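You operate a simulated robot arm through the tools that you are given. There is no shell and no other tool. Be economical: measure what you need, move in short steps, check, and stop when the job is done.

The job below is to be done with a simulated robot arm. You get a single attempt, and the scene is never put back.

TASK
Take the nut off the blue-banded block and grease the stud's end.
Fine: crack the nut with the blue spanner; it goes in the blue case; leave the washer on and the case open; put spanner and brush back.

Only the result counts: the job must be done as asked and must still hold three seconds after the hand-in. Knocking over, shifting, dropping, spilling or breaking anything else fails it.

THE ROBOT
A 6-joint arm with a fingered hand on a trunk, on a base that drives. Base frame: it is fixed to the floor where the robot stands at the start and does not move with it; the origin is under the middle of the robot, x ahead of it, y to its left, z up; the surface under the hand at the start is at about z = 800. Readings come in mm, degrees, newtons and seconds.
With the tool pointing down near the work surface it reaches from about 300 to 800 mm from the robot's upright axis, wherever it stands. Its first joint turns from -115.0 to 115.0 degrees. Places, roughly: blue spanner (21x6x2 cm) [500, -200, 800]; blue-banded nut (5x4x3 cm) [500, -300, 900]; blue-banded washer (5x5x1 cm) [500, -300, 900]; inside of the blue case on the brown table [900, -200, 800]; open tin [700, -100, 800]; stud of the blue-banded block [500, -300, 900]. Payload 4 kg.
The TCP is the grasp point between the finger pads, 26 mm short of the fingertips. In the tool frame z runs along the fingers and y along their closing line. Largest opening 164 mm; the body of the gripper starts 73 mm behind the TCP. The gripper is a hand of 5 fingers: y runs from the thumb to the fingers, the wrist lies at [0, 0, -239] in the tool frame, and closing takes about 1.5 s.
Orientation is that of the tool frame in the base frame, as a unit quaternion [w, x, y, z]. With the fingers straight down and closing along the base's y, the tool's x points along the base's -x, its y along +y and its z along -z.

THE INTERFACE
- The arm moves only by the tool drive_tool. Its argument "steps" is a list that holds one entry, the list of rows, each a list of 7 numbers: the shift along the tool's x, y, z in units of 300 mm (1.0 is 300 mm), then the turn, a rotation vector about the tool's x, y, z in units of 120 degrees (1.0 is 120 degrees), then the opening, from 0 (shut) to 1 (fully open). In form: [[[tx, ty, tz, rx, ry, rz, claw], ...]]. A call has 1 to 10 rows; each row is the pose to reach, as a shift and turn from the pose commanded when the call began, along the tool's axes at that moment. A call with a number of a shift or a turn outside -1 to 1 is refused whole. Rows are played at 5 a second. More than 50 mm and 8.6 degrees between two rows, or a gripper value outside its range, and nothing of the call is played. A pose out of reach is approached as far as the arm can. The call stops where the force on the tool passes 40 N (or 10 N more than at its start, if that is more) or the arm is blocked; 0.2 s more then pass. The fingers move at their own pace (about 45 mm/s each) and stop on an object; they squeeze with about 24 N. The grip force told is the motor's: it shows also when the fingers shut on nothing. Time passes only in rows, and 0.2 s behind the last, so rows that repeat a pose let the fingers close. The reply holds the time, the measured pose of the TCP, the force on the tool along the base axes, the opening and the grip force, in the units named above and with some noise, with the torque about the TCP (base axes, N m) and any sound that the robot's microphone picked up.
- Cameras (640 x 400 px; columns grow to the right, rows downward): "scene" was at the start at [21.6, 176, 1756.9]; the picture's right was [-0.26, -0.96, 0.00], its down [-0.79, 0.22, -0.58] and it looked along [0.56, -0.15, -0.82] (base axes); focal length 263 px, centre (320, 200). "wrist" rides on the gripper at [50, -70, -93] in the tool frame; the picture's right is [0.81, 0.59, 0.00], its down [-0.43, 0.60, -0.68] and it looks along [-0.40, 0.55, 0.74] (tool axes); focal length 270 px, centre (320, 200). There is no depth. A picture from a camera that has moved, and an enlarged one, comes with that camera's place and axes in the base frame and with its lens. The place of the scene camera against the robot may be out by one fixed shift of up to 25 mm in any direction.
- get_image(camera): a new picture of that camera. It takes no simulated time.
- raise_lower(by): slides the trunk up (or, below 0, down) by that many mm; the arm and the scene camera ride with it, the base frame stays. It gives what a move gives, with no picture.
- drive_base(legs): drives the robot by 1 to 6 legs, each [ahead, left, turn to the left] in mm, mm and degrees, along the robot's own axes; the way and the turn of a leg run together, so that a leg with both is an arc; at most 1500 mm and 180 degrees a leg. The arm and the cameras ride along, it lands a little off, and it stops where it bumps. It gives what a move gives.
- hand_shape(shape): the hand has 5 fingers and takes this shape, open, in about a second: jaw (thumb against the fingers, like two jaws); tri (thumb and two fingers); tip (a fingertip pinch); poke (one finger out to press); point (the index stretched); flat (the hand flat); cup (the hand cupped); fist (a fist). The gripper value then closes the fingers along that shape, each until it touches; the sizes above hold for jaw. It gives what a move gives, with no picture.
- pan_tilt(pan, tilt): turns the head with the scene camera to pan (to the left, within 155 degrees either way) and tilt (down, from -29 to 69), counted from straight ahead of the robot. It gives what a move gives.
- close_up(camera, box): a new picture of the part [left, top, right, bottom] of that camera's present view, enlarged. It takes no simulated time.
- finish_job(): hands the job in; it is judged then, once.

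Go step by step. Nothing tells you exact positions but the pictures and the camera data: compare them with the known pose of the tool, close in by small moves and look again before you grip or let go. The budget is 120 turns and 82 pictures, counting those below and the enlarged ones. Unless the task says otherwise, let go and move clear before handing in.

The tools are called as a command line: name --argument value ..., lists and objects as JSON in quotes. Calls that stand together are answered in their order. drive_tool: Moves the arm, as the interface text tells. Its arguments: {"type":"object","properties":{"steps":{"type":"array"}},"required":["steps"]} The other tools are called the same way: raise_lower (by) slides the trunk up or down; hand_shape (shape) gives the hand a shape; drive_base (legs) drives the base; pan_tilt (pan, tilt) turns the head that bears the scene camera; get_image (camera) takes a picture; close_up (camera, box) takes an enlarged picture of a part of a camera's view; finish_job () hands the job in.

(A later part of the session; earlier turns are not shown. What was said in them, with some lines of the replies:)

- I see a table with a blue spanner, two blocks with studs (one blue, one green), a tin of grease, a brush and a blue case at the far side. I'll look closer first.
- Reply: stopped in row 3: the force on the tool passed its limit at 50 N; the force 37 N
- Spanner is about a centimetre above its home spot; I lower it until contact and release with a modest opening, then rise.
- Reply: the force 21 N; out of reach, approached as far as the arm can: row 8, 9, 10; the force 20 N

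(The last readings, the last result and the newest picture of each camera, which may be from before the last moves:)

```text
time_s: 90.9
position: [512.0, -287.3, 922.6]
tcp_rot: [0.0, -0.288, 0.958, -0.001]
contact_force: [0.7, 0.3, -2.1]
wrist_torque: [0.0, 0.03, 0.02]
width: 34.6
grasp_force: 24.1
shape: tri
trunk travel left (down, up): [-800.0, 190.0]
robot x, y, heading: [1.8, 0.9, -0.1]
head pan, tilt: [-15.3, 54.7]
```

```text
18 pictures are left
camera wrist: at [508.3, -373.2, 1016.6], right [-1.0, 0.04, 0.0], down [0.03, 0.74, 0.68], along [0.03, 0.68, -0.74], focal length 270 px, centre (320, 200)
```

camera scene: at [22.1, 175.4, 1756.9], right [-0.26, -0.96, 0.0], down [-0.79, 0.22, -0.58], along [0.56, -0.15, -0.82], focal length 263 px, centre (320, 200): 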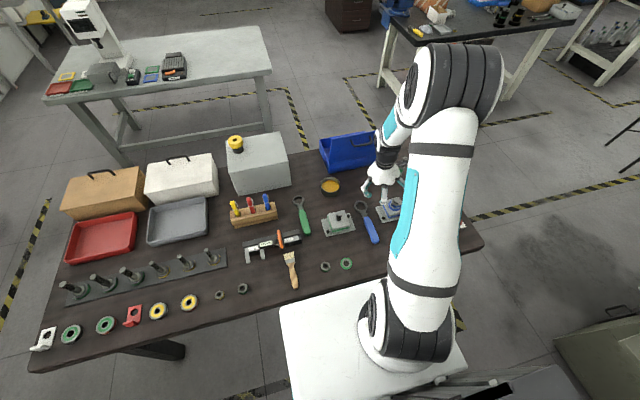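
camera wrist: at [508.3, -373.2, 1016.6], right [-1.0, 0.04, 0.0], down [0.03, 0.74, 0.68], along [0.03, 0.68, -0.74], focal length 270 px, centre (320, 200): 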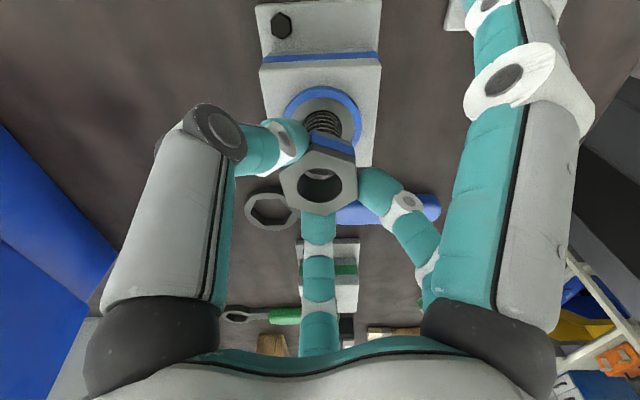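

drive_tool --steps '[[[0, 0, -0.02, 0, 0, 0, 0], [0, 0, -0.05, 0, 0, 0, 0], [0, 0, -0.12, 0, 0, 0, 0], [0, 0, -0.25, 0, 0, 0, 0], [0, 0, -0.4, 0, 0, 0, 0], [0, 0, -0.55, 0, 0, 0, 0], [0, 0, -0.7, 0, 0, 0, 0]]]'

get_image --camera "wrist"

```text
time_s: 92.5
position: [508.3, -286.3, 1133.7]
tcp_rot: [0.001, -0.287, 0.958, -0.001]
contact_force: [0.4, -0.9, -0.8]
wrist_torque: [-0.01, 0.01, -0.02]
width: 34.8
grasp_force: 24.1
shape: tri
trunk travel left (down, up): [-800.0, 190.0]
robot x, y, heading: [1.1, -2.0, 0.1]
head pan, tilt: [-15.3, 54.7]
```

```text
17 pictures are left
camera wrist: at [505.0, -372.8, 1228.8], right [-1.0, 0.05, 0.0], down [0.03, 0.74, 0.68], along [0.03, 0.68, -0.74], focal length 270 px, centre (320, 200)
```

wrist: 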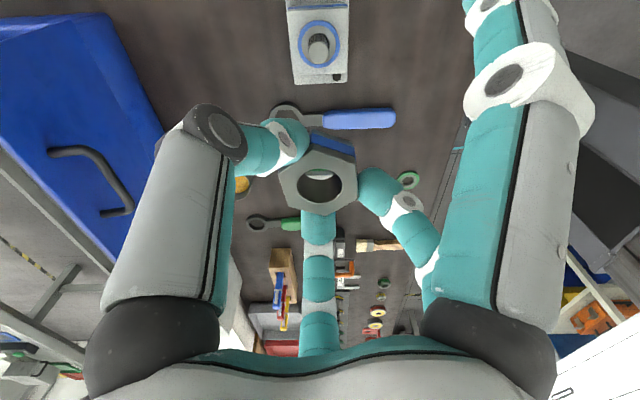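

pan_tilt --pan -70 --tilt 45

get_image --camera "scene"

```text
time_s: 93.8
position: [510.6, -286.5, 1133.0]
tcp_rot: [0.001, -0.287, 0.958, -0.001]
contact_force: [0.3, 1.0, -1.6]
wrist_torque: [0.01, -0.01, 0.01]
width: 34.4
grasp_force: 24.7
shape: tri
trunk travel left (down, up): [-800.0, 190.0]
robot x, y, heading: [2.5, -0.3, 0.0]
head pan, tilt: [-70.0, 45.0]
```

```text
16 pictures are left
camera scene: at [-20.2, 118.6, 1769.9], right [-0.94, -0.34, 0.0], down [-0.24, 0.66, -0.71], along [0.24, -0.66, -0.71], focal length 263 px, centre (320, 200)
```

scene: 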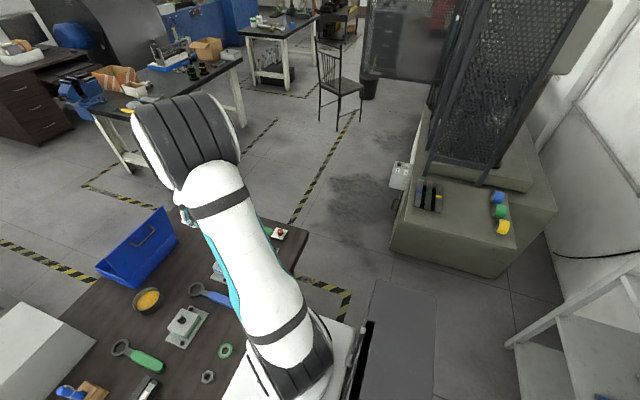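

pan_tilt --pan -85 --tilt 62

get_image --camera "scene"

```text
time_s: 94.5
position: [509.9, -288.0, 1132.8]
tcp_rot: [0.001, -0.286, 0.958, -0.001]
contact_force: [0.1, 0.5, -2.1]
wrist_torque: [0.02, -0.04, -0.01]
width: 34.4
grasp_force: 24.0
shape: tri
trunk travel left (down, up): [-800.0, 190.0]
robot x, y, heading: [2.3, -0.9, -0.0]
head pan, tilt: [-85.0, 62.0]
```

```text
15 pictures are left
camera scene: at [-42.4, 130.8, 1748.2], right [-1.0, -0.09, 0.0], down [-0.08, 0.88, -0.47], along [0.04, -0.47, -0.88], focal length 263 px, centre (320, 200)
```

scene: 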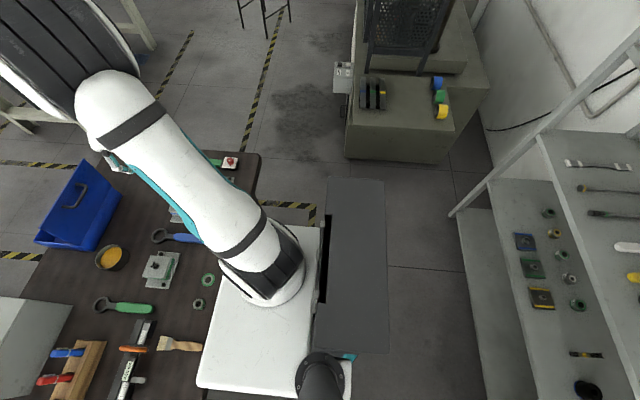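

drive_base --legs '[[0, -150, 0]]'

pan_tilt --pan 5 --tilt 45

get_image --camera "scene"

```text
time_s: 95.9
position: [508.7, -438.8, 1133.1]
tcp_rot: [0.0, -0.286, 0.958, -0.001]
contact_force: [-0.4, -1.1, -1.9]
wrist_torque: [0.04, -0.01, -0.01]
width: 34.8
grasp_force: 23.7
shape: tri
trunk travel left (down, up): [-800.0, 190.0]
robot x, y, heading: [2.0, -147.6, -0.1]
head pan, tilt: [-85.0, 62.0]
```

```text
time_s: 97.6
position: [508.9, -438.7, 1134.2]
tcp_rot: [0.0, -0.286, 0.958, -0.001]
contact_force: [0.3, 0.3, -1.4]
wrist_torque: [0.0, 0.01, -0.01]
width: 34.4
grasp_force: 24.1
shape: tri
trunk travel left (down, up): [-800.0, 190.0]
robot x, y, heading: [-1.5, -150.2, -0.1]
head pan, tilt: [5.0, 45.0]
```

```text
14 pictures are left
camera scene: at [33.2, 51.7, 1769.9], right [0.08, -1.0, 0.0], down [-0.7, -0.06, -0.71], along [0.7, 0.06, -0.71], focal length 263 px, centre (320, 200)
```

scene: 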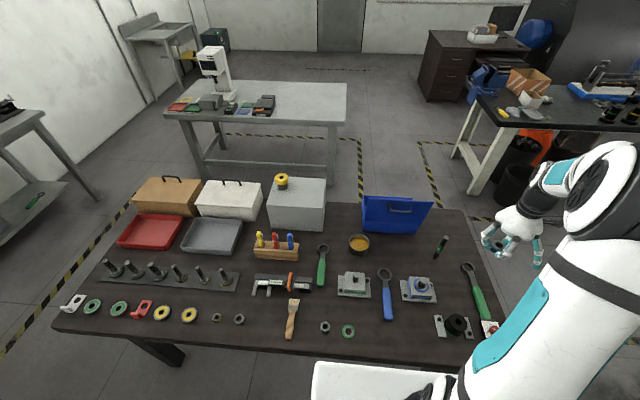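

close_up --camera "scene" --box '[340, 170, 460, 250]'

```text
5.00 times, centred on (400, 210) of scene
camera zoom: at [33.2, 51.7, 1769.9], right [0.08, -1.0, 0.0], down [-0.7, -0.06, -0.71], along [0.7, 0.06, -0.71], focal length 1316 px, centre (-80, 150)
```

zoom: 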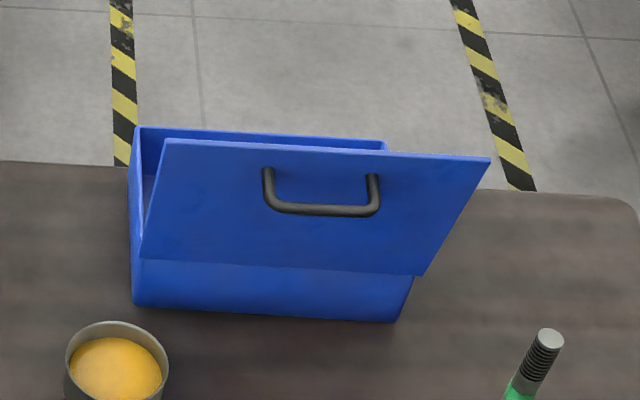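

drive_tool --steps '[[[-0.16, 0.002, -0.03, 0, 0, 0, 0], [-0.32, 0.004, -0.05, 0, 0, 0, 0], [-0.48, 0.006, -0.05, 0, 0, 0, 0], [-0.64, 0.008, -0.05, 0, 0, 0, 0], [-0.8, 0.01, -0.05, 0, 0, 0, 0]]]'

drive_tool --steps '[[[-0.16, 0.002, 0, 0, 0, 0, 0], [-0.32, 0.004, 0, 0, 0, 0, 0], [-0.48, 0.006, 0, 0, 0, 0, 0], [-0.63, 0.007, 0, 0, 0, 0, 0], [-0.63, 0.007, 0, 0, 0, 0, 0]]]'

get_image --camera "scene"

```text
time_s: 98.8
position: [712.9, -303.2, 1146.6]
tcp_rot: [-0.001, -0.286, 0.958, 0.0]
contact_force: [0.5, 1.0, -1.7]
wrist_torque: [0.01, 0.03, 0.02]
width: 34.5
grasp_force: 24.2
shape: tri
trunk travel left (down, up): [-800.0, 190.0]
robot x, y, heading: [3.0, -151.3, 0.1]
head pan, tilt: [5.0, 45.0]
```

```text
time_s: 100.0
position: [799.4, -196.5, 1128.6]
tcp_rot: [0.002, -0.286, 0.958, -0.001]
contact_force: [0.5, 0.6, -1.5]
wrist_torque: [0.0, 0.03, 0.02]
width: 34.6
grasp_force: 24.4
shape: tri
out of reach, approached as far as the arm can: row 3, 4, 5
trunk travel left (down, up): [-800.0, 190.0]
robot x, y, heading: [-0.5, -151.0, 0.0]
head pan, tilt: [5.0, 45.0]
```

```text
12 pictures are left
camera scene: at [33.4, 51.6, 1769.9], right [0.08, -1.0, 0.0], down [-0.7, -0.06, -0.71], along [0.7, 0.06, -0.71], focal length 263 px, centre (320, 200)
```

scene: 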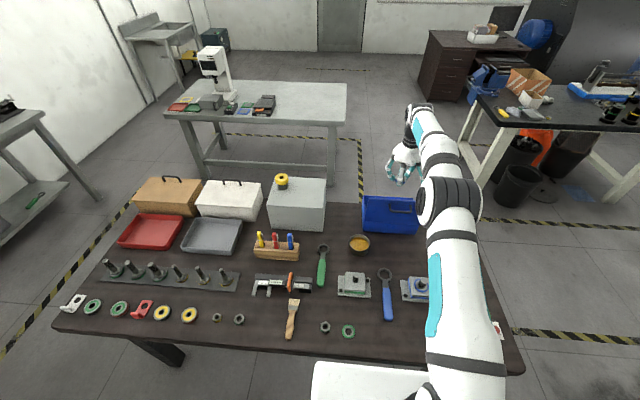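

drive_tool --steps '[[[0, 0, 0, 0, 0, 0.05, 0], [0, 0, 0, 0, 0, 0.1, 0], [0, 0, 0, 0, 0, 0.15, 0], [0, 0, 0, 0, 0, 0.15, 0]]]'

drive_tool --steps '[[[-0.05, -0.018, 0, 0.0162, -0.0604, 0, 0], [-0.1, -0.036, 0, 0.0324, -0.1208, 0, 0], [-0.161, -0.055, 0, 0.0324, -0.1208, 0, 0], [-0.161, -0.055, 0.15, 0.0324, -0.1208, 0, 0], [-0.161, -0.055, 0.15, 0.0324, -0.1208, 0, 0]]]'

close_up --camera "scene" --box '[340, 110, 460, 250]'

```text
time_s: 101.0
position: [798.5, -195.2, 1128.5]
tcp_rot: [0.001, -0.132, 0.991, 0.0]
contact_force: [-0.3, 0.0, -1.2]
wrist_torque: [0.03, -0.01, 0.02]
width: 34.4
grasp_force: 23.5
shape: tri
trunk travel left (down, up): [-800.0, 190.0]
robot x, y, heading: [1.1, -155.6, -0.0]
head pan, tilt: [5.0, 45.0]
```

```text
time_s: 102.2
position: [850.8, -199.1, 1086.2]
tcp_rot: [0.13, -0.131, 0.983, -0.019]
contact_force: [-0.7, -0.3, -1.3]
wrist_torque: [-0.01, 0.01, 0.0]
width: 34.7
grasp_force: 23.8
shape: tri
trunk travel left (down, up): [-800.0, 190.0]
robot x, y, heading: [0.4, -148.4, -0.3]
head pan, tilt: [5.0, 45.0]
```

```text
2.86 times, centred on (400, 180) of scene
camera zoom: at [33.1, 52.0, 1769.9], right [0.08, -1.0, 0.0], down [-0.7, -0.06, -0.71], along [0.7, 0.06, -0.71], focal length 752 px, centre (91, 257)
```

zoom: 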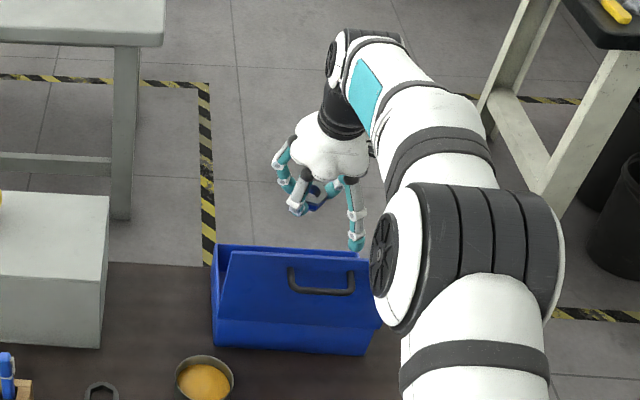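

drive_tool --steps '[[[0.031, 0.0084, 0.121, 0, 0, 0, 0], [0.0625, 0.0168, 0.2415, 0, 0, 0, 0], [0.094, 0.025, 0.362, 0, 0, 0, 0], [0.125, 0.0335, 0.483, 0, 0, 0, 0], [0.125, 0.0335, 0.483, 0, 0, 0, 0]]]'

get_image --camera "wrist"

close_up --camera "scene" --box '[340, 140, 460, 250]'

```text
time_s: 103.4
position: [853.9, -196.3, 938.5]
tcp_rot: [0.132, -0.132, 0.982, -0.018]
contact_force: [17.0, 3.3, 5.7]
wrist_torque: [-0.37, -0.09, 0.84]
width: 34.5
grasp_force: 24.1
shape: tri
trunk travel left (down, up): [-800.0, 190.0]
robot x, y, heading: [-0.3, -151.6, 0.0]
head pan, tilt: [5.0, 45.0]
```

```text
10 pictures are left
camera wrist: at [800.1, -277.7, 1021.3], right [-0.9, 0.35, -0.25], down [0.07, 0.69, 0.72], along [0.43, 0.63, -0.65], focal length 270 px, centre (320, 200)
```

wrist: 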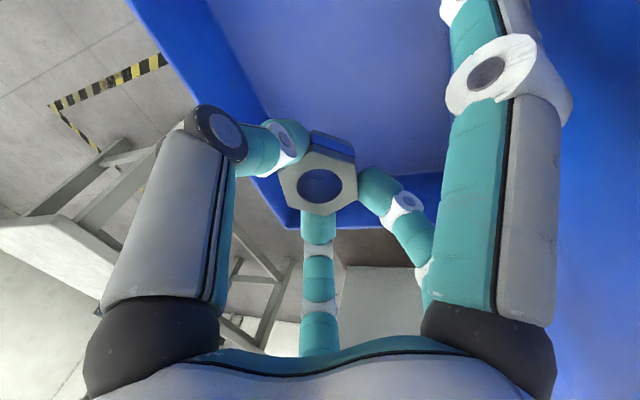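

```text
3.64 times, centred on (400, 195) of scene
camera zoom: at [35.1, 52.4, 1769.9], right [0.09, -1.0, 0.0], down [-0.71, -0.06, -0.71], along [0.7, 0.06, -0.71], focal length 957 px, centre (29, 218)
```

zoom: 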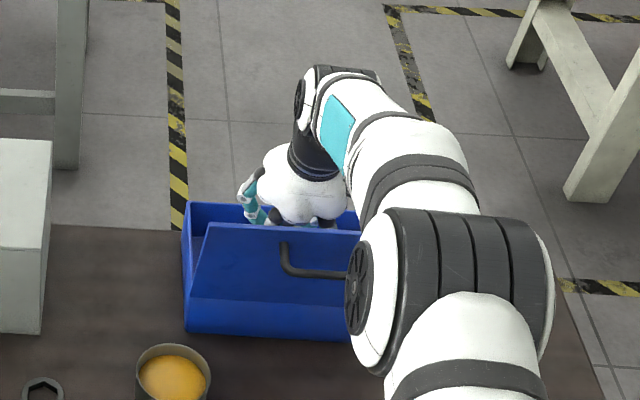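

drive_tool --steps '[[[-0.03, -0.008, 0.008, 0, 0, 0, 0], [-0.046, -0.012, -0.073, 0, 0, 0, 0]]]'

```text
time_s: 104.0
position: [857.7, -199.1, 962.1]
tcp_rot: [0.129, -0.131, 0.983, -0.018]
contact_force: [9.5, 0.2, 1.4]
wrist_torque: [-0.13, -0.24, 0.59]
width: 34.1
grasp_force: 23.8
shape: tri
trunk travel left (down, up): [-800.0, 190.0]
robot x, y, heading: [1.1, -151.1, 0.2]
head pan, tilt: [5.0, 45.0]
```

drive_tool --steps '[[[0, 0, 0, 0, 0, -0.06, 0], [0, 0, 0, 0, 0, -0.12, 0], [0, 0, 0, 0, 0, -0.18, 0], [0, 0, 0, 0, 0, -0.18, 0]]]'

get_image --camera "wrist"

```text
time_s: 105.0
position: [856.9, -199.4, 961.7]
tcp_rot: [0.123, -0.314, 0.941, -0.041]
contact_force: [0.4, -0.1, -2.1]
wrist_torque: [0.0, 0.02, 0.02]
width: 34.2
grasp_force: 24.2
shape: tri
trunk travel left (down, up): [-800.0, 190.0]
robot x, y, heading: [-0.0, -151.8, -0.1]
head pan, tilt: [5.0, 45.0]
```

```text
8 pictures are left
camera wrist: at [834.9, -285.0, 1052.1], right [-0.97, -0.02, -0.26], down [-0.19, 0.74, 0.65], along [0.18, 0.68, -0.71], focal length 270 px, centre (320, 200)
```

wrist: 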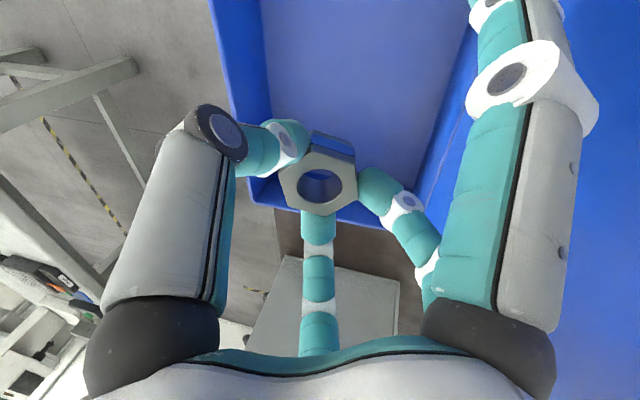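

drive_tool --steps '[[[0.0155, 0.0115, 0.0725, 0, 0, 0, 0], [0.031, 0.0231, 0.145, 0, 0, 0, 0], [0.031, 0.0231, 0.145, 0, 0, 0, 0]]]'

```text
time_s: 105.8
position: [856.9, -199.7, 915.8]
tcp_rot: [0.124, -0.313, 0.941, -0.042]
contact_force: [-0.4, 0.6, -0.7]
wrist_torque: [0.04, 0.02, -0.01]
width: 34.4
grasp_force: 24.0
shape: tri
trunk travel left (down, up): [-800.0, 190.0]
robot x, y, heading: [3.0, -153.6, -0.1]
head pan, tilt: [5.0, 45.0]
```

drive_tool --steps '[[[0.0103, 0.0077, 0.048, 0, 0, 0, 0], [0.0103, 0.0077, 0.048, 0, 0, 0, 0.35], [0.0103, 0.0077, 0.048, 0, 0, 0, 0.4], [0.0103, 0.0077, 0.048, 0, 0, 0, 0.4], [0.0103, 0.0077, 0.048, 0, 0, 0, 0.4], [-0.02, -0.015, -0.1, 0, 0, 0, 0.4], [-0.05, -0.04, -0.25, 0, 0, 0, 0.4], [-0.08, -0.062, -0.4, 0, 0, 0, 0.4], [-0.11, -0.085, -0.55, 0, 0, 0, 0.4], [-0.145, -0.108, -0.69, 0, 0, 0, 0.4]]]'

get_image --camera "wrist"

```text
time_s: 108.0
position: [853.8, -198.7, 1130.5]
tcp_rot: [0.124, -0.313, 0.94, -0.042]
contact_force: [-0.1, 0.6, 0.7]
wrist_torque: [-0.01, 0.03, -0.04]
width: 65.2
grasp_force: 0.0
shape: tri
trunk travel left (down, up): [-800.0, 190.0]
robot x, y, heading: [-0.2, -152.2, -0.2]
head pan, tilt: [5.0, 45.0]
```

```text
7 pictures are left
camera wrist: at [831.4, -284.6, 1222.4], right [-0.97, -0.01, -0.26], down [-0.19, 0.74, 0.65], along [0.18, 0.68, -0.71], focal length 270 px, centre (320, 200)
```

wrist: 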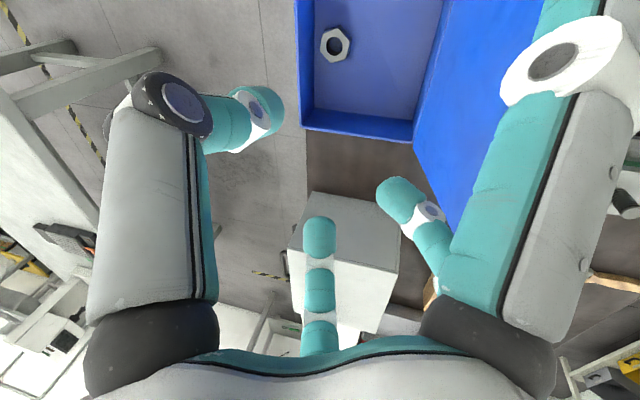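

drive_tool --steps '[[[0.103, 0.077, -0.035, 0, 0, 0, 0.4], [0.206, 0.154, -0.069, 0, 0, 0, 0.4], [0.308, 0.231, -0.104, 0, 0, 0, 0.4], [0.411, 0.308, -0.138, 0, 0, 0, 0.4], [0.514, 0.385, -0.173, -0.0375, 0.05, 0, 0.4], [0.514, 0.385, -0.173, -0.0749, 0.1, 0, 0.4]]]'

drive_tool --steps '[[[0.0036, 0.136, 0, 0, 0, 0.051, 0.4], [0.0072, 0.271, 0, 0, 0, 0.103, 0.4], [0.0108, 0.407, 0, 0, 0, 0.154, 0.4], [0.0143, 0.543, 0, 0, 0, 0.205, 0.4], [0.018, 0.678, 0, 0, 0, 0.257, 0.4], [0.0215, 0.814, 0, 0, 0, 0.308, 0.4]]]'

hand_shape --shape "jaw"

```text
time_s: 109.4
position: [656.1, -198.9, 1129.5]
tcp_rot: [-0.001, -0.316, 0.949, -0.001]
contact_force: [1.0, -0.3, -0.3]
wrist_torque: [0.0, 0.0, -0.01]
width: 65.3
grasp_force: 0.1
shape: tri
trunk travel left (down, up): [-800.0, 190.0]
robot x, y, heading: [0.4, -149.7, -0.2]
head pan, tilt: [5.0, 45.0]
```

```text
time_s: 110.8
position: [504.9, -7.1, 1131.7]
tcp_rot: [0.001, 0.003, 1.0, 0.001]
contact_force: [-1.2, 0.1, -0.6]
wrist_torque: [-0.02, 0.0, 0.02]
width: 65.2
grasp_force: 0.1
shape: tri
trunk travel left (down, up): [-800.0, 190.0]
robot x, y, heading: [-3.6, -148.6, -0.1]
head pan, tilt: [5.0, 45.0]
```

```text
time_s: 111.7
position: [507.0, -8.2, 1132.3]
tcp_rot: [0.0, 0.001, 1.0, 0.0]
contact_force: [0.4, -0.3, 0.1]
wrist_torque: [0.01, 0.02, -0.03]
width: 164.0
grasp_force: 0.0
shape: jaw
trunk travel left (down, up): [-800.0, 190.0]
robot x, y, heading: [-3.2, -145.8, -0.2]
head pan, tilt: [5.0, 45.0]
```

drive_tool --steps '[[[0.1, 0.12, 0, 0, 0, 0, 0.7], [0.2, 0.24, 0, 0, 0, 0, 0.7], [0.3, 0.36, 0, 0, 0, 0, 0.7], [0.4, 0.48, 0, 0, 0, 0, 0.6], [0.48, 0.57, 0, 0, 0, 0, 0.6], [0.518, 0.635, 0.1, 0, 0, 0, 0.6], [0.518, 0.635, 0.25, 0, 0, 0, 0.6], [0.518, 0.635, 0.4, 0, 0, 0, 0.6], [0.518, 0.635, 0.55, 0, 0, 0, 0.6], [0.518, 0.635, 0.7, 0, 0, 0, 0.6]]]'

get_image --camera "wrist"

```text
time_s: 113.9
position: [349.3, 186.7, 918.6]
tcp_rot: [0.0, 0.002, 1.0, -0.001]
contact_force: [-0.6, -1.0, 0.4]
wrist_torque: [-0.04, 0.01, 0.01]
width: 99.0
grasp_force: 0.1
shape: jaw
trunk travel left (down, up): [-800.0, 190.0]
robot x, y, heading: [-0.2, -151.5, -0.0]
head pan, tilt: [5.0, 45.0]
```

```text
6 pictures are left
camera wrist: at [300.0, 116.3, 1013.5], right [-0.81, 0.59, 0.0], down [0.43, 0.59, 0.68], along [0.4, 0.55, -0.74], focal length 270 px, centre (320, 200)
```

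wrist: 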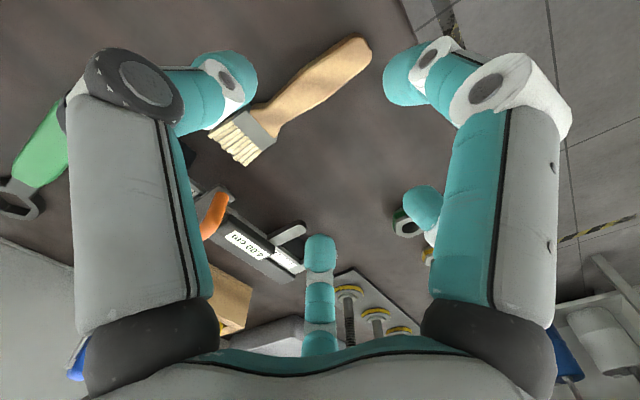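

drive_tool --steps '[[[-0.017, -0.039, 0.05, 0, 0, 0, 0.6], [-0.017, -0.039, 0.18, 0, 0, 0, 0.6], [-0.017, -0.039, 0.26, 0, 0, 0, 0.6], [-0.017, -0.039, 0.298, 0, 0, 0, 0.6], [-0.017, -0.039, 0.298, 0, 0, 0, 0], [-0.017, -0.039, 0.298, 0, 0, 0, 0], [-0.017, -0.039, 0.298, 0, 0, 0, 0], [-0.017, -0.039, 0.298, 0, 0, 0, 0], [-0.017, -0.039, 0.298, 0, 0, 0, 0], [-0.017, -0.039, 0.298, 0, 0, 0, 0]]]'

```text
time_s: 114.9
position: [358.7, 174.6, 836.1]
tcp_rot: [0.005, 0.0, 1.0, 0.006]
contact_force: [0.2, -5.2, 37.8]
wrist_torque: [-0.73, -1.96, -0.17]
width: 84.3
grasp_force: 0.0
shape: jaw
trunk travel left (down, up): [-800.0, 190.0]
robot x, y, heading: [2.5, -154.6, -0.3]
head pan, tilt: [5.0, 45.0]
stopped in row 5: the force on the tool passed its limit at 44 N (the readings are from after the stop); the commanded pose is now the measured one
```

drive_tool --steps '[[[0, 0, -0.08, 0, 0, 0, 0.6], [0.06, 0, -0.08, 0, 0, 0, 0.5], [0.06, 0, -0.08, 0, 0, 0, 0.4], [0.06, 0, -0.08, 0, 0, 0, 0.4]]]'

get_image --camera "wrist"

```text
time_s: 115.9
position: [337.3, 175.2, 855.7]
tcp_rot: [0.004, 0.001, 1.0, 0.002]
contact_force: [0.5, -0.5, -0.6]
wrist_torque: [0.0, -0.03, 0.01]
width: 66.2
grasp_force: 0.0
shape: jaw
trunk travel left (down, up): [-800.0, 190.0]
robot x, y, heading: [1.8, -149.8, 0.0]
head pan, tilt: [5.0, 45.0]
```

```text
5 pictures are left
camera wrist: at [287.7, 104.5, 950.0], right [-0.81, 0.59, 0.0], down [0.43, 0.59, 0.68], along [0.4, 0.55, -0.73], focal length 270 px, centre (320, 200)
```

wrist: 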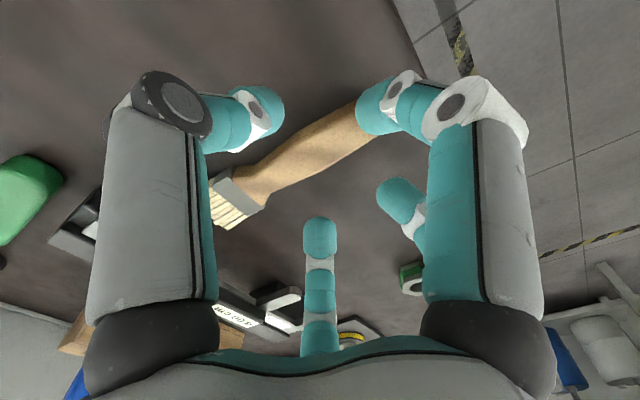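

drive_tool --steps '[[[0.04, -0.02, 0, 0, 0, 0, 0.6], [0.04, -0.02, 0, 0, 0, 0, 0.6], [0.04, -0.02, 0.05, 0, 0, 0, 0.6], [0.04, -0.02, 0.084, 0, 0, 0, 0.6], [0.04, -0.02, 0.084, 0, 0, 0, 0.6]]]'

```text
time_s: 117.1
position: [327.9, 168.8, 830.2]
tcp_rot: [0.003, 0.001, 1.0, 0.003]
contact_force: [0.0, 0.4, 0.0]
wrist_torque: [0.01, 0.01, 0.01]
width: 97.8
grasp_force: 0.1
shape: jaw
trunk travel left (down, up): [-800.0, 190.0]
robot x, y, heading: [1.6, -154.5, -0.1]
head pan, tilt: [5.0, 45.0]
```

No contact at full depth; now close on the handle.

drive_tool --steps '[[[0, 0, 0, 0, 0, 0, 0.4], [0, 0, 0, 0, 0, 0, 0.2], [0, 0, 0, 0, 0, 0, 0], [0, 0, 0, 0, 0, 0, 0], [0, 0, 0, 0, 0, 0, 0], [0, 0, 0, 0, 0, 0, 0], [0, 0, 0, 0, 0, 0, 0], [0, 0, 0, 0, 0, 0, 0]]]'

```text
time_s: 118.9
position: [327.4, 168.8, 832.3]
tcp_rot: [0.004, 0.002, 1.0, 0.002]
contact_force: [-0.7, -0.7, 3.1]
wrist_torque: [-0.03, -0.01, -0.01]
width: 18.5
grasp_force: 24.1
shape: jaw
trunk travel left (down, up): [-800.0, 190.0]
robot x, y, heading: [0.7, -149.4, -0.3]
head pan, tilt: [5.0, 45.0]
```

drive_tool --steps '[[[0, 0, -0.03, 0, 0, 0, 0], [0, 0, -0.12, 0, 0, 0, 0], [0, 0, -0.27, 0, 0, 0, 0], [0, 0, -0.42, 0, 0, 0, 0], [0, 0, -0.5, 0, 0, 0, 0]]]'

close_up --camera "scene" --box '[240, 240, 360, 340]'

```text
time_s: 120.1
position: [324.6, 168.6, 982.3]
tcp_rot: [0.003, 0.0, 1.0, 0.003]
contact_force: [-0.2, 0.0, -1.1]
wrist_torque: [-0.03, 0.01, 0.03]
width: 18.3
grasp_force: 23.9
shape: jaw
trunk travel left (down, up): [-800.0, 190.0]
robot x, y, heading: [-2.8, -150.8, -0.1]
head pan, tilt: [5.0, 45.0]
```

```text
4.00 times, centred on (300, 290) of scene
camera zoom: at [32.9, 51.7, 1769.9], right [0.08, -1.0, 0.0], down [-0.7, -0.06, -0.71], along [0.7, 0.06, -0.71], focal length 1053 px, centre (400, -160)
```

zoom: 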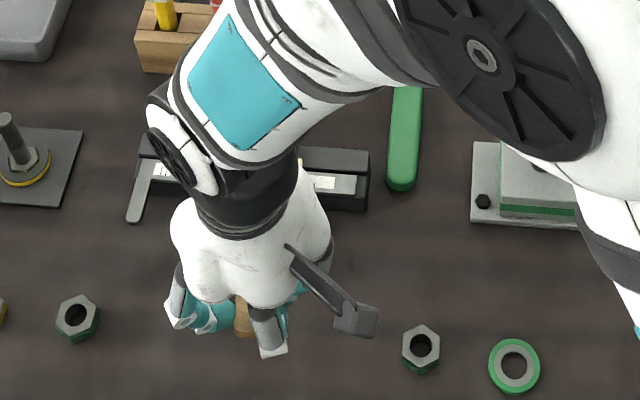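

drive_tool --steps '[[[-0.1225, -0.098, 0, 0, 0, 0, 0], [-0.245, -0.1955, 0, 0, 0, 0, 0], [-0.3675, -0.293, 0, 0, 0, 0, 0], [-0.49, -0.391, 0, 0, 0, 0, 0], [-0.6125, -0.489, 0, 0, 0, 0, 0], [-0.735, -0.5865, 0, 0, 0, 0, 0], [-0.8575, -0.684, 0, 0, 0, 0, 0], [-0.98, -0.782, 0, 0, 0, 0, 0]]]'

drive_tool --steps '[[[-0.01, 0, 0, 0, 0.0583, 0, 0], [-0.02, 0, 0, 0, 0.1167, 0, 0], [-0.03, 0, 0, 0, 0.175, 0, 0], [-0.043, 0, 0, 0, 0.2333, 0, 0], [-0.043, 0, 0.05, 0, 0.2917, 0, 0], [-0.043, 0, 0.08, 0, 0.2917, 0, 0], [-0.043, 0, 0.08, 0, 0.2917, 0, 0]]]'

close_up --camera "scene" --box '[310, 180, 410, 270]'

```text
time_s: 121.9
position: [622.6, -67.2, 979.5]
tcp_rot: [0.002, 0.001, 1.0, 0.003]
contact_force: [0.2, -0.7, -1.0]
wrist_torque: [-0.02, 0.03, 0.02]
width: 18.1
grasp_force: 24.1
shape: jaw
trunk travel left (down, up): [-800.0, 190.0]
robot x, y, heading: [-2.5, -153.4, 0.0]
head pan, tilt: [5.0, 45.0]
```

```text
time_s: 123.5
position: [578.1, -70.6, 943.8]
tcp_rot: [-0.293, 0.001, 0.956, 0.004]
contact_force: [0.3, 0.0, -0.7]
wrist_torque: [0.0, 0.02, -0.01]
width: 18.1
grasp_force: 24.2
shape: jaw
out of reach, approached as far as the arm can: row 4, 5, 6, 7
trunk travel left (down, up): [-800.0, 190.0]
robot x, y, heading: [0.8, -148.1, -0.1]
head pan, tilt: [5.0, 45.0]
```

```text
4.44 times, centred on (360, 225) of scene
camera zoom: at [33.5, 52.0, 1769.9], right [0.08, -1.0, 0.0], down [-0.7, -0.06, -0.71], along [0.7, 0.06, -0.71], focal length 1170 px, centre (142, 89)
```

zoom: 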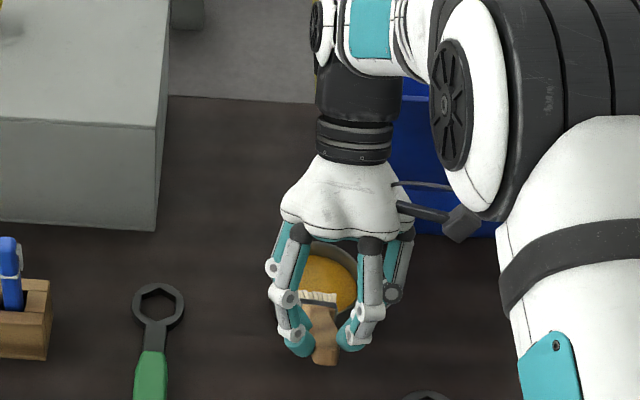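

drive_tool --steps '[[[0.05, 0, -0.075, 0, -0.057, 0, 0], [0.112, 0, -0.166, 0, -0.114, 0, 0], [0.112, 0, -0.166, 0, -0.171, 0, 0], [0.112, 0, -0.166, 0, -0.228, 0, 0], [0.112, 0, -0.166, 0, -0.284, 0, 0], [0.112, 0, -0.166, 0, -0.284, 0, 0]]]'

drive_tool --steps '[[[-0.034, 0.028, 0, 0, 0, 0.0625, 0], [-0.067, 0.056, 0, 0, 0, 0.125, 0], [-0.1, 0.084, 0, 0, 0, 0.1875, 0], [-0.135, 0.112, 0, 0, 0, 0.25, 0], [-0.17, 0.14, 0, 0, 0, 0.3125, 0], [-0.2, 0.168, 0, 0, 0, 0.375, 0], [-0.235, 0.196, 0, 0, 0, 0.4375, 0], [-0.27, 0.224, 0, 0, 0, 0.5, 0], [-0.305, 0.252, 0, 0, 0, 0.5625, 0], [-0.337, 0.28, 0, 0, 0, 0.625, 0]]]'

drive_tool --steps '[[[0, 0, 0, 0, 0, 0.0625, 0], [0, 0, 0, 0, 0, 0.125, 0], [0, 0, 0, 0, 0, 0.125, 0]]]'

```text
time_s: 124.9
position: [579.3, -72.4, 1006.5]
tcp_rot: [-0.005, 0.001, 1.0, 0.003]
contact_force: [0.4, 0.4, -0.3]
wrist_torque: [0.02, 0.04, -0.02]
width: 18.2
grasp_force: 24.1
shape: jaw
trunk travel left (down, up): [-800.0, 190.0]
robot x, y, heading: [1.8, -152.2, -0.1]
head pan, tilt: [5.0, 45.0]
```

```text
time_s: 127.1
position: [680.3, 11.3, 1003.8]
tcp_rot: [-0.005, 0.611, 0.791, -0.002]
contact_force: [0.0, 0.7, 0.4]
wrist_torque: [0.01, 0.02, -0.01]
width: 17.7
grasp_force: 24.6
shape: jaw
trunk travel left (down, up): [-800.0, 190.0]
robot x, y, heading: [1.3, -150.9, -0.1]
head pan, tilt: [5.0, 45.0]
```

```text
time_s: 127.9
position: [680.4, 10.3, 1005.4]
tcp_rot: [-0.006, 0.708, 0.706, -0.002]
contact_force: [0.5, -0.2, -0.1]
wrist_torque: [0.03, 0.0, 0.02]
width: 18.0
grasp_force: 23.9
shape: jaw
trunk travel left (down, up): [-800.0, 190.0]
robot x, y, heading: [0.3, -148.6, 0.0]
head pan, tilt: [5.0, 45.0]
```

drive_tool --steps '[[[0, 0, 0, 0, 0.0583, 0, 0], [0, 0, 0, 0, 0.1167, 0, 0], [0, 0, 0, 0, 0.175, 0, 0], [0, 0, 0, 0, 0.2333, 0, 0], [0, 0, 0, 0, 0.2917, 0, 0], [0, 0, 0.1, 0, 0.2917, 0, 0], [0, 0, 0.17, 0, 0.2917, 0, 0], [0, 0, 0.17, 0, 0.2917, 0, 0]]]'

close_up --camera "scene" --box '[310, 170, 430, 270]'

```text
time_s: 129.7
position: [681.3, 11.3, 955.0]
tcp_rot: [-0.217, 0.676, 0.672, 0.212]
contact_force: [0.0, -0.2, -0.3]
wrist_torque: [-0.02, 0.02, 0.0]
width: 18.1
grasp_force: 23.7
shape: jaw
trunk travel left (down, up): [-800.0, 190.0]
robot x, y, heading: [1.9, -149.1, -0.3]
head pan, tilt: [5.0, 45.0]
```

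```text
4.00 times, centred on (370, 220) of scene
camera zoom: at [33.2, 52.0, 1769.9], right [0.08, -1.0, 0.0], down [-0.7, -0.06, -0.71], along [0.7, 0.06, -0.71], focal length 1053 px, centre (120, 120)
```

zoom: 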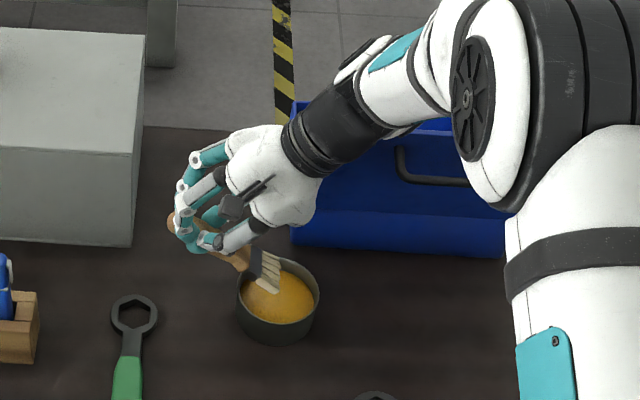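

drive_tool --steps '[[[-0.0273, 0.03, -0.019, 0, 0, 0, 0], [-0.05, 0.03, 0.018, 0, 0, 0, 0], [-0.075, 0.03, 0.055, 0, 0, 0, 0], [-0.094, 0.03, 0.0765, 0, 0, 0, 0], [-0.094, 0.03, 0.0765, 0, 0, 0, 0], [-0.094, 0.015, 0.0765, 0, 0, 0, 0], [-0.094, 0.03, 0.0765, 0, 0, 0, 0]]]'

close_up --camera "scene" --box '[340, 200, 400, 260]'

```text
time_s: 131.3
position: [688.3, 2.1, 918.0]
tcp_rot: [-0.217, 0.676, 0.671, 0.211]
contact_force: [0.2, -0.2, -0.8]
wrist_torque: [0.03, 0.05, 0.0]
width: 18.2
grasp_force: 24.6
shape: jaw
trunk travel left (down, up): [-800.0, 190.0]
robot x, y, heading: [-0.2, -153.8, -0.2]
head pan, tilt: [5.0, 45.0]
```

```text
6.67 times, centred on (370, 230) of scene
camera zoom: at [33.7, 52.0, 1769.9], right [0.08, -1.0, 0.0], down [-0.7, -0.06, -0.71], along [0.7, 0.06, -0.71], focal length 1754 px, centre (-13, 0)
```

zoom: 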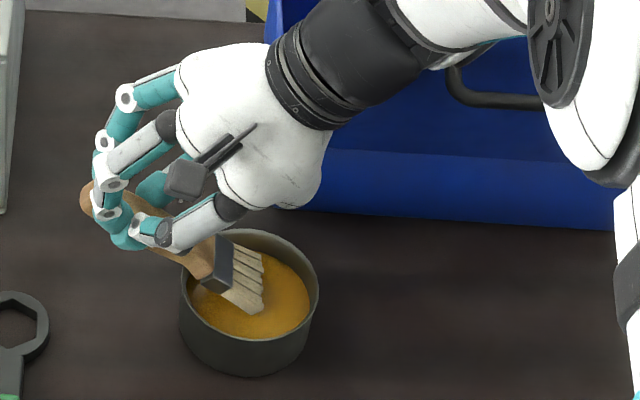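

drive_tool --steps '[[[-0.0077, 0, 0.0109, 0, 0, 0, 0], [-0.0163, 0, 0.0232, 0, 0, 0, 0], [-0.0163, -0.02, 0.0232, 0, 0, 0, 0], [-0.0163, 0.01, 0.0232, 0, 0, 0, 0], [-0.0163, 0, 0.0232, 0, 0, 0, 0]]]'

```text
time_s: 132.5
position: [688.6, 1.4, 911.7]
tcp_rot: [-0.217, 0.676, 0.672, 0.211]
contact_force: [-0.6, 0.4, 3.0]
wrist_torque: [-0.2, 0.07, -0.02]
width: 17.6
grasp_force: 23.7
shape: jaw
trunk travel left (down, up): [-800.0, 190.0]
robot x, y, heading: [-2.5, -149.6, -0.1]
head pan, tilt: [5.0, 45.0]
```

drive_tool --steps '[[[0.091, 0, -0.13, 0, 0, 0, 0], [0.182, 0, -0.259, 0, 0, 0, 0], [0.182, -0.15, -0.259, 0, 0, 0, 0], [0.182, -0.3, -0.259, 0, 0, 0, 0], [0.182, -0.45, -0.259, 0, 0, 0, 0], [0.182, -0.593, -0.259, 0, 0, 0, 0]]]'

drive_tool --steps '[[[-0.122, 0, -0.0854, 0, 0, 0, 0], [-0.244, 0, -0.171, 0, 0, 0, 0], [-0.366, 0, -0.256, 0, 0, 0, 0], [-0.488, 0, -0.342, 0, 0, 0, 0], [-0.609, 0, -0.427, 0, 0, 0, 0], [-0.609, 0, -0.427, 0, 0, 0, 0]]]'

close_up --camera "scene" --box '[370, 230, 470, 310]'

```text
time_s: 133.9
position: [512.7, 0.7, 1009.0]
tcp_rot: [-0.216, 0.676, 0.672, 0.211]
contact_force: [0.3, 0.2, 0.0]
wrist_torque: [-0.03, -0.02, 0.02]
width: 17.2
grasp_force: 24.7
shape: jaw
trunk travel left (down, up): [-800.0, 190.0]
robot x, y, heading: [3.6, -150.9, -0.2]
head pan, tilt: [5.0, 45.0]
```

```text
time_s: 135.3
position: [513.3, -221.2, 1004.8]
tcp_rot: [-0.217, 0.675, 0.673, 0.21]
contact_force: [0.7, 0.1, -0.6]
wrist_torque: [-0.02, 0.03, -0.02]
width: 17.5
grasp_force: 23.9
shape: jaw
trunk travel left (down, up): [-800.0, 190.0]
robot x, y, heading: [-2.3, -149.1, -0.1]
head pan, tilt: [5.0, 45.0]
```

```text
5.00 times, centred on (420, 270) of scene
camera zoom: at [33.2, 52.6, 1769.8], right [0.08, -1.0, 0.0], down [-0.7, -0.06, -0.71], along [0.7, 0.06, -0.71], focal length 1316 px, centre (-180, -150)
```

zoom: 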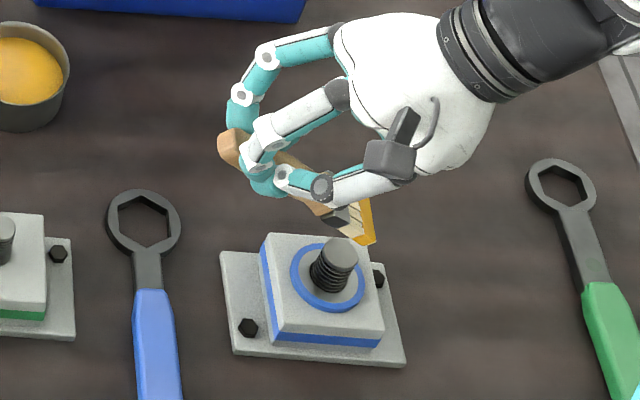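

drive_tool --steps '[[[-0.0096, -0.0067, 0.034, 0, 0, 0, 0], [-0.0192, -0.0067, 0.068, 0, 0, 0, 0], [-0.0192, -0.0067, 0.068, 0, 0, 0, 0]]]'

drive_tool --steps '[[[-0.0096, 0, 0.0137, 0, 0, 0, 0], [-0.0096, 0, 0.0137, 0, 0, 0, 0]]]'

drive_tool --steps '[[[-0.0096, 0, 0.0137, 0, 0, 0, 0], [-0.0096, 0, 0.0137, 0, 0, 0, 0]]]'

```text
time_s: 136.1
position: [510.6, -214.9, 986.2]
tcp_rot: [-0.218, 0.675, 0.672, 0.211]
contact_force: [-0.4, -0.1, -0.5]
wrist_torque: [0.02, 0.0, -0.03]
width: 17.4
grasp_force: 23.4
shape: jaw
trunk travel left (down, up): [-800.0, 190.0]
robot x, y, heading: [-1.1, -148.5, 0.0]
head pan, tilt: [5.0, 45.0]
```

```text
time_s: 136.7
position: [510.8, -213.6, 981.4]
tcp_rot: [-0.218, 0.675, 0.672, 0.211]
contact_force: [-0.3, 0.0, -0.7]
wrist_torque: [-0.01, 0.01, -0.04]
width: 17.4
grasp_force: 24.0
shape: jaw
trunk travel left (down, up): [-800.0, 190.0]
robot x, y, heading: [-2.5, -150.8, -0.0]
head pan, tilt: [5.0, 45.0]
```

```text
time_s: 137.3
position: [508.8, -214.3, 977.8]
tcp_rot: [-0.217, 0.675, 0.673, 0.211]
contact_force: [-0.5, 0.8, 2.0]
wrist_torque: [-0.13, 0.03, -0.02]
width: 17.3
grasp_force: 24.3
shape: jaw
trunk travel left (down, up): [-800.0, 190.0]
robot x, y, heading: [0.8, -147.9, -0.1]
head pan, tilt: [5.0, 45.0]
```

drive_tool --steps '[[[-0.0058, 0, 0.0082, 0, 0, 0, 0], [-0.0058, 0.02, 0.0082, 0, 0, 0, 0], [-0.0058, -0.02, 0.0082, 0, 0, 0, 0], [-0.0058, 0, 0.0082, 0, 0, 0, 0], [0.0108, 0, 0.0197, 0, 0, 0, 0], [-0.0058, 0, 0.0082, 0, 0, 0, 0], [-0.022, 0, -0.0033, 0, 0, 0, 0], [-0.0058, 0, 0.0082, 0, 0, 0, 0], [-0.0058, 0, 0.0082, 0, 0, 0, 0]]]'

close_up --camera "scene" --box '[390, 240, 450, 300]'

```text
time_s: 139.3
position: [508.7, -213.4, 972.8]
tcp_rot: [-0.218, 0.675, 0.672, 0.211]
contact_force: [-0.7, -1.0, 1.4]
wrist_torque: [-0.23, 0.05, -0.02]
width: 17.5
grasp_force: 24.0
shape: jaw
trunk travel left (down, up): [-800.0, 190.0]
robot x, y, heading: [-1.5, -153.8, -0.1]
head pan, tilt: [5.0, 45.0]
```

```text
refused: no pictures are left
```

drive_tool --steps '[[[0.012, 0, 0.016, 0, 0, 0, 0], [0.024, 0, 0.024, 0, 0, 0, 0], [0.01, 0, 0.014, 0, 0, 0, 0], [-0.004, 0, 0.005, 0, 0, 0, 0], [-0.02, 0, -0.008, 0, 0, 0, 0], [-0.004, 0, 0.005, 0, 0, 0, 0], [-0.004, 0, 0.005, 0, 0, 0, 0]]]'

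```text
time_s: 140.9
position: [509.0, -213.8, 971.8]
tcp_rot: [-0.217, 0.675, 0.672, 0.211]
contact_force: [0.3, 0.1, 2.7]
wrist_torque: [-0.24, 0.04, -0.01]
width: 17.4
grasp_force: 23.7
shape: jaw
trunk travel left (down, up): [-800.0, 190.0]
robot x, y, heading: [-1.9, -151.1, -0.2]
head pan, tilt: [5.0, 45.0]
```

drive_tool --steps '[[[0.057, 0, -0.082, 0, 0, 0, 0], [0.115, 0, -0.164, 0, 0, 0, 0], [0.115, 0, -0.164, 0, -0.0583, 0, 0], [0.115, 0, -0.164, 0, -0.1167, 0, 0], [0.115, 0, -0.164, 0, -0.175, 0, 0], [0.115, 0, -0.164, 0, -0.2333, 0, 0], [0.115, 0, -0.164, 0, -0.2917, 0, 0], [0.115, 0, -0.164, 0, -0.2917, 0, 0]]]'

drive_tool --steps '[[[0.0833, -0.039, 0, 0, 0, -0.0625, 0], [0.1667, -0.0786, 0, 0, 0, -0.125, 0], [0.25, -0.118, 0, 0, 0, -0.1875, 0], [0.333, -0.157, 0, 0, 0, -0.25, 0], [0.4167, -0.1965, 0, 0, 0, -0.3125, 0], [0.5, -0.236, 0, 0, 0, -0.375, 0], [0.583, -0.275, 0, 0, 0, -0.4375, 0], [0.667, -0.314, 0, 0, 0, -0.5, 0], [0.75, -0.354, 0, 0, 0, -0.5625, 0], [0.833, -0.393, 0, 0, 0, -0.625, 0]]]'

drive_tool --steps '[[[0.08, 0.093, 0, 0, 0, -0.0417, 0], [0.16, 0.186, 0, 0, 0, -0.0833, 0], [0.24, 0.279, 0, 0, 0, -0.125, 0], [0.318, 0.372, 0, 0, 0, -0.125, 0], [0.318, 0.372, 0, 0, 0, -0.125, 0]]]'

```text
time_s: 142.7
position: [509.6, -214.2, 1031.2]
tcp_rot: [-0.005, 0.708, 0.706, -0.002]
contact_force: [0.1, -0.3, -0.7]
wrist_torque: [-0.03, 0.0, 0.0]
width: 17.1
grasp_force: 24.4
shape: jaw
trunk travel left (down, up): [-800.0, 190.0]
robot x, y, heading: [0.5, -147.1, -0.1]
head pan, tilt: [5.0, 45.0]
```

```text
time_s: 144.9
position: [390.5, 36.0, 1034.7]
tcp_rot: [-0.006, 0.131, 0.991, 0.001]
contact_force: [0.8, 0.0, -1.6]
wrist_torque: [-0.03, 0.02, -0.01]
width: 17.5
grasp_force: 24.2
shape: jaw
trunk travel left (down, up): [-800.0, 190.0]
robot x, y, heading: [1.2, -147.3, -0.3]
head pan, tilt: [5.0, 45.0]
```

```text
time_s: 146.1
position: [329.0, 168.2, 1035.4]
tcp_rot: [-0.004, 0.002, 1.0, 0.003]
contact_force: [0.8, -0.1, 0.5]
wrist_torque: [-0.01, 0.04, 0.01]
width: 17.2
grasp_force: 24.1
shape: jaw
trunk travel left (down, up): [-800.0, 190.0]
robot x, y, heading: [3.2, -154.5, -0.2]
head pan, tilt: [5.0, 45.0]
```

drive_tool --steps '[[[0.003, 0.002, 0.16, 0, 0, 0, 0], [0.004, 0.002, 0.32, 0, 0, 0, 0], [0.004, 0.002, 0.48, 0, 0, 0, 0], [0.004, 0.002, 0.59, 0, 0, 0, 0], [0.004, 0.002, 0.64, 0, 0, 0, 0], [0.004, 0.002, 0.655, 0, 0, 0, 0], [0.004, 0.002, 0.665, 0, 0, 0, 0], [0.004, 0.002, 0.672, 0, 0, 0, 0]]]'

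```text
time_s: 147.9
position: [326.0, 168.7, 834.4]
tcp_rot: [-0.004, 0.001, 1.0, 0.003]
contact_force: [0.4, 0.3, -0.5]
wrist_torque: [-0.01, 0.02, 0.02]
width: 17.1
grasp_force: 23.7
shape: jaw
trunk travel left (down, up): [-800.0, 190.0]
robot x, y, heading: [2.7, -152.8, -0.1]
head pan, tilt: [5.0, 45.0]
```

drive_tool --steps '[[[0, 0, 0.005, 0, 0, 0, 0], [0, 0, 0.01, 0, 0, 0, 0], [0, 0, 0.014, 0, 0, 0, 0], [0, 0, 0.014, 0, 0, 0, 0]]]'

```text
time_s: 148.9
position: [326.2, 169.3, 831.5]
tcp_rot: [-0.003, 0.003, 1.0, 0.004]
contact_force: [1.4, -2.4, 35.1]
wrist_torque: [-0.14, 0.02, 0.04]
width: 18.0
grasp_force: 23.7
shape: jaw
trunk travel left (down, up): [-800.0, 190.0]
robot x, y, heading: [1.9, -152.6, -0.3]
head pan, tilt: [5.0, 45.0]
```

drive_tool --steps '[[[0, 0, -0.006, 0, 0, 0, 0], [0, 0, -0.006, 0, 0, 0, 0.2], [0, 0, -0.006, 0, 0, 0, 0.35], [0, 0, -0.006, 0, 0, 0, 0.5], [0, 0, -0.006, 0, 0, 0, 0.6], [0, 0, -0.006, 0, 0, 0, 0.6], [0, 0, -0.006, 0, 0, 0, 0.6]]]'

drive_tool --steps '[[[0, 0, -0.05, 0, 0, 0, 0.6], [0, 0, -0.15, 0, 0, 0, 0.6], [0, 0, -0.3, 0, 0, 0, 0.6], [0, 0, -0.45, 0, 0, 0, 0.6], [0, 0, -0.6, 0, 0, 0, 0.6], [0, 0, -0.75, 0, 0, 0, 0.6]]]'

```text
time_s: 150.5
position: [326.1, 169.7, 831.8]
tcp_rot: [-0.005, 0.001, 1.0, 0.003]
contact_force: [-0.6, 0.1, -0.3]
wrist_torque: [-0.01, 0.03, 0.02]
width: 97.6
grasp_force: 0.0
shape: jaw
trunk travel left (down, up): [-800.0, 190.0]
robot x, y, heading: [0.7, -150.1, 0.0]
head pan, tilt: [5.0, 45.0]
```

```text
time_s: 151.9
position: [327.3, 167.0, 1060.7]
tcp_rot: [-0.005, 0.002, 1.0, 0.002]
contact_force: [0.3, -0.8, 0.5]
wrist_torque: [0.04, 0.01, 0.0]
width: 98.0
grasp_force: 0.1
shape: jaw
trunk travel left (down, up): [-800.0, 190.0]
robot x, y, heading: [-1.9, -151.1, 0.0]
head pan, tilt: [5.0, 45.0]
```

The brush is back on its spot, the hand is clear, and the nut, spanner and grease steps are done. I'm handing in now.

finish_job

```text
The job is handed in.
```

I handed the job in. The nut is off and in the blue case, and the washer was still on the block when last seen. The stud's end is greased, and the spanner and brush are back where they lay.

I ran out of pictures before the last wipe on the stud. The greasing and the brush's return therefore rest on force and position readings, not a final look. The greased bristles did show up in a picture just before that.

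While I was lowering the nut, the hand pressed against the lid of the case at about 17 N. I backed it off, and as far as I could see the case did not shift and stayed open.
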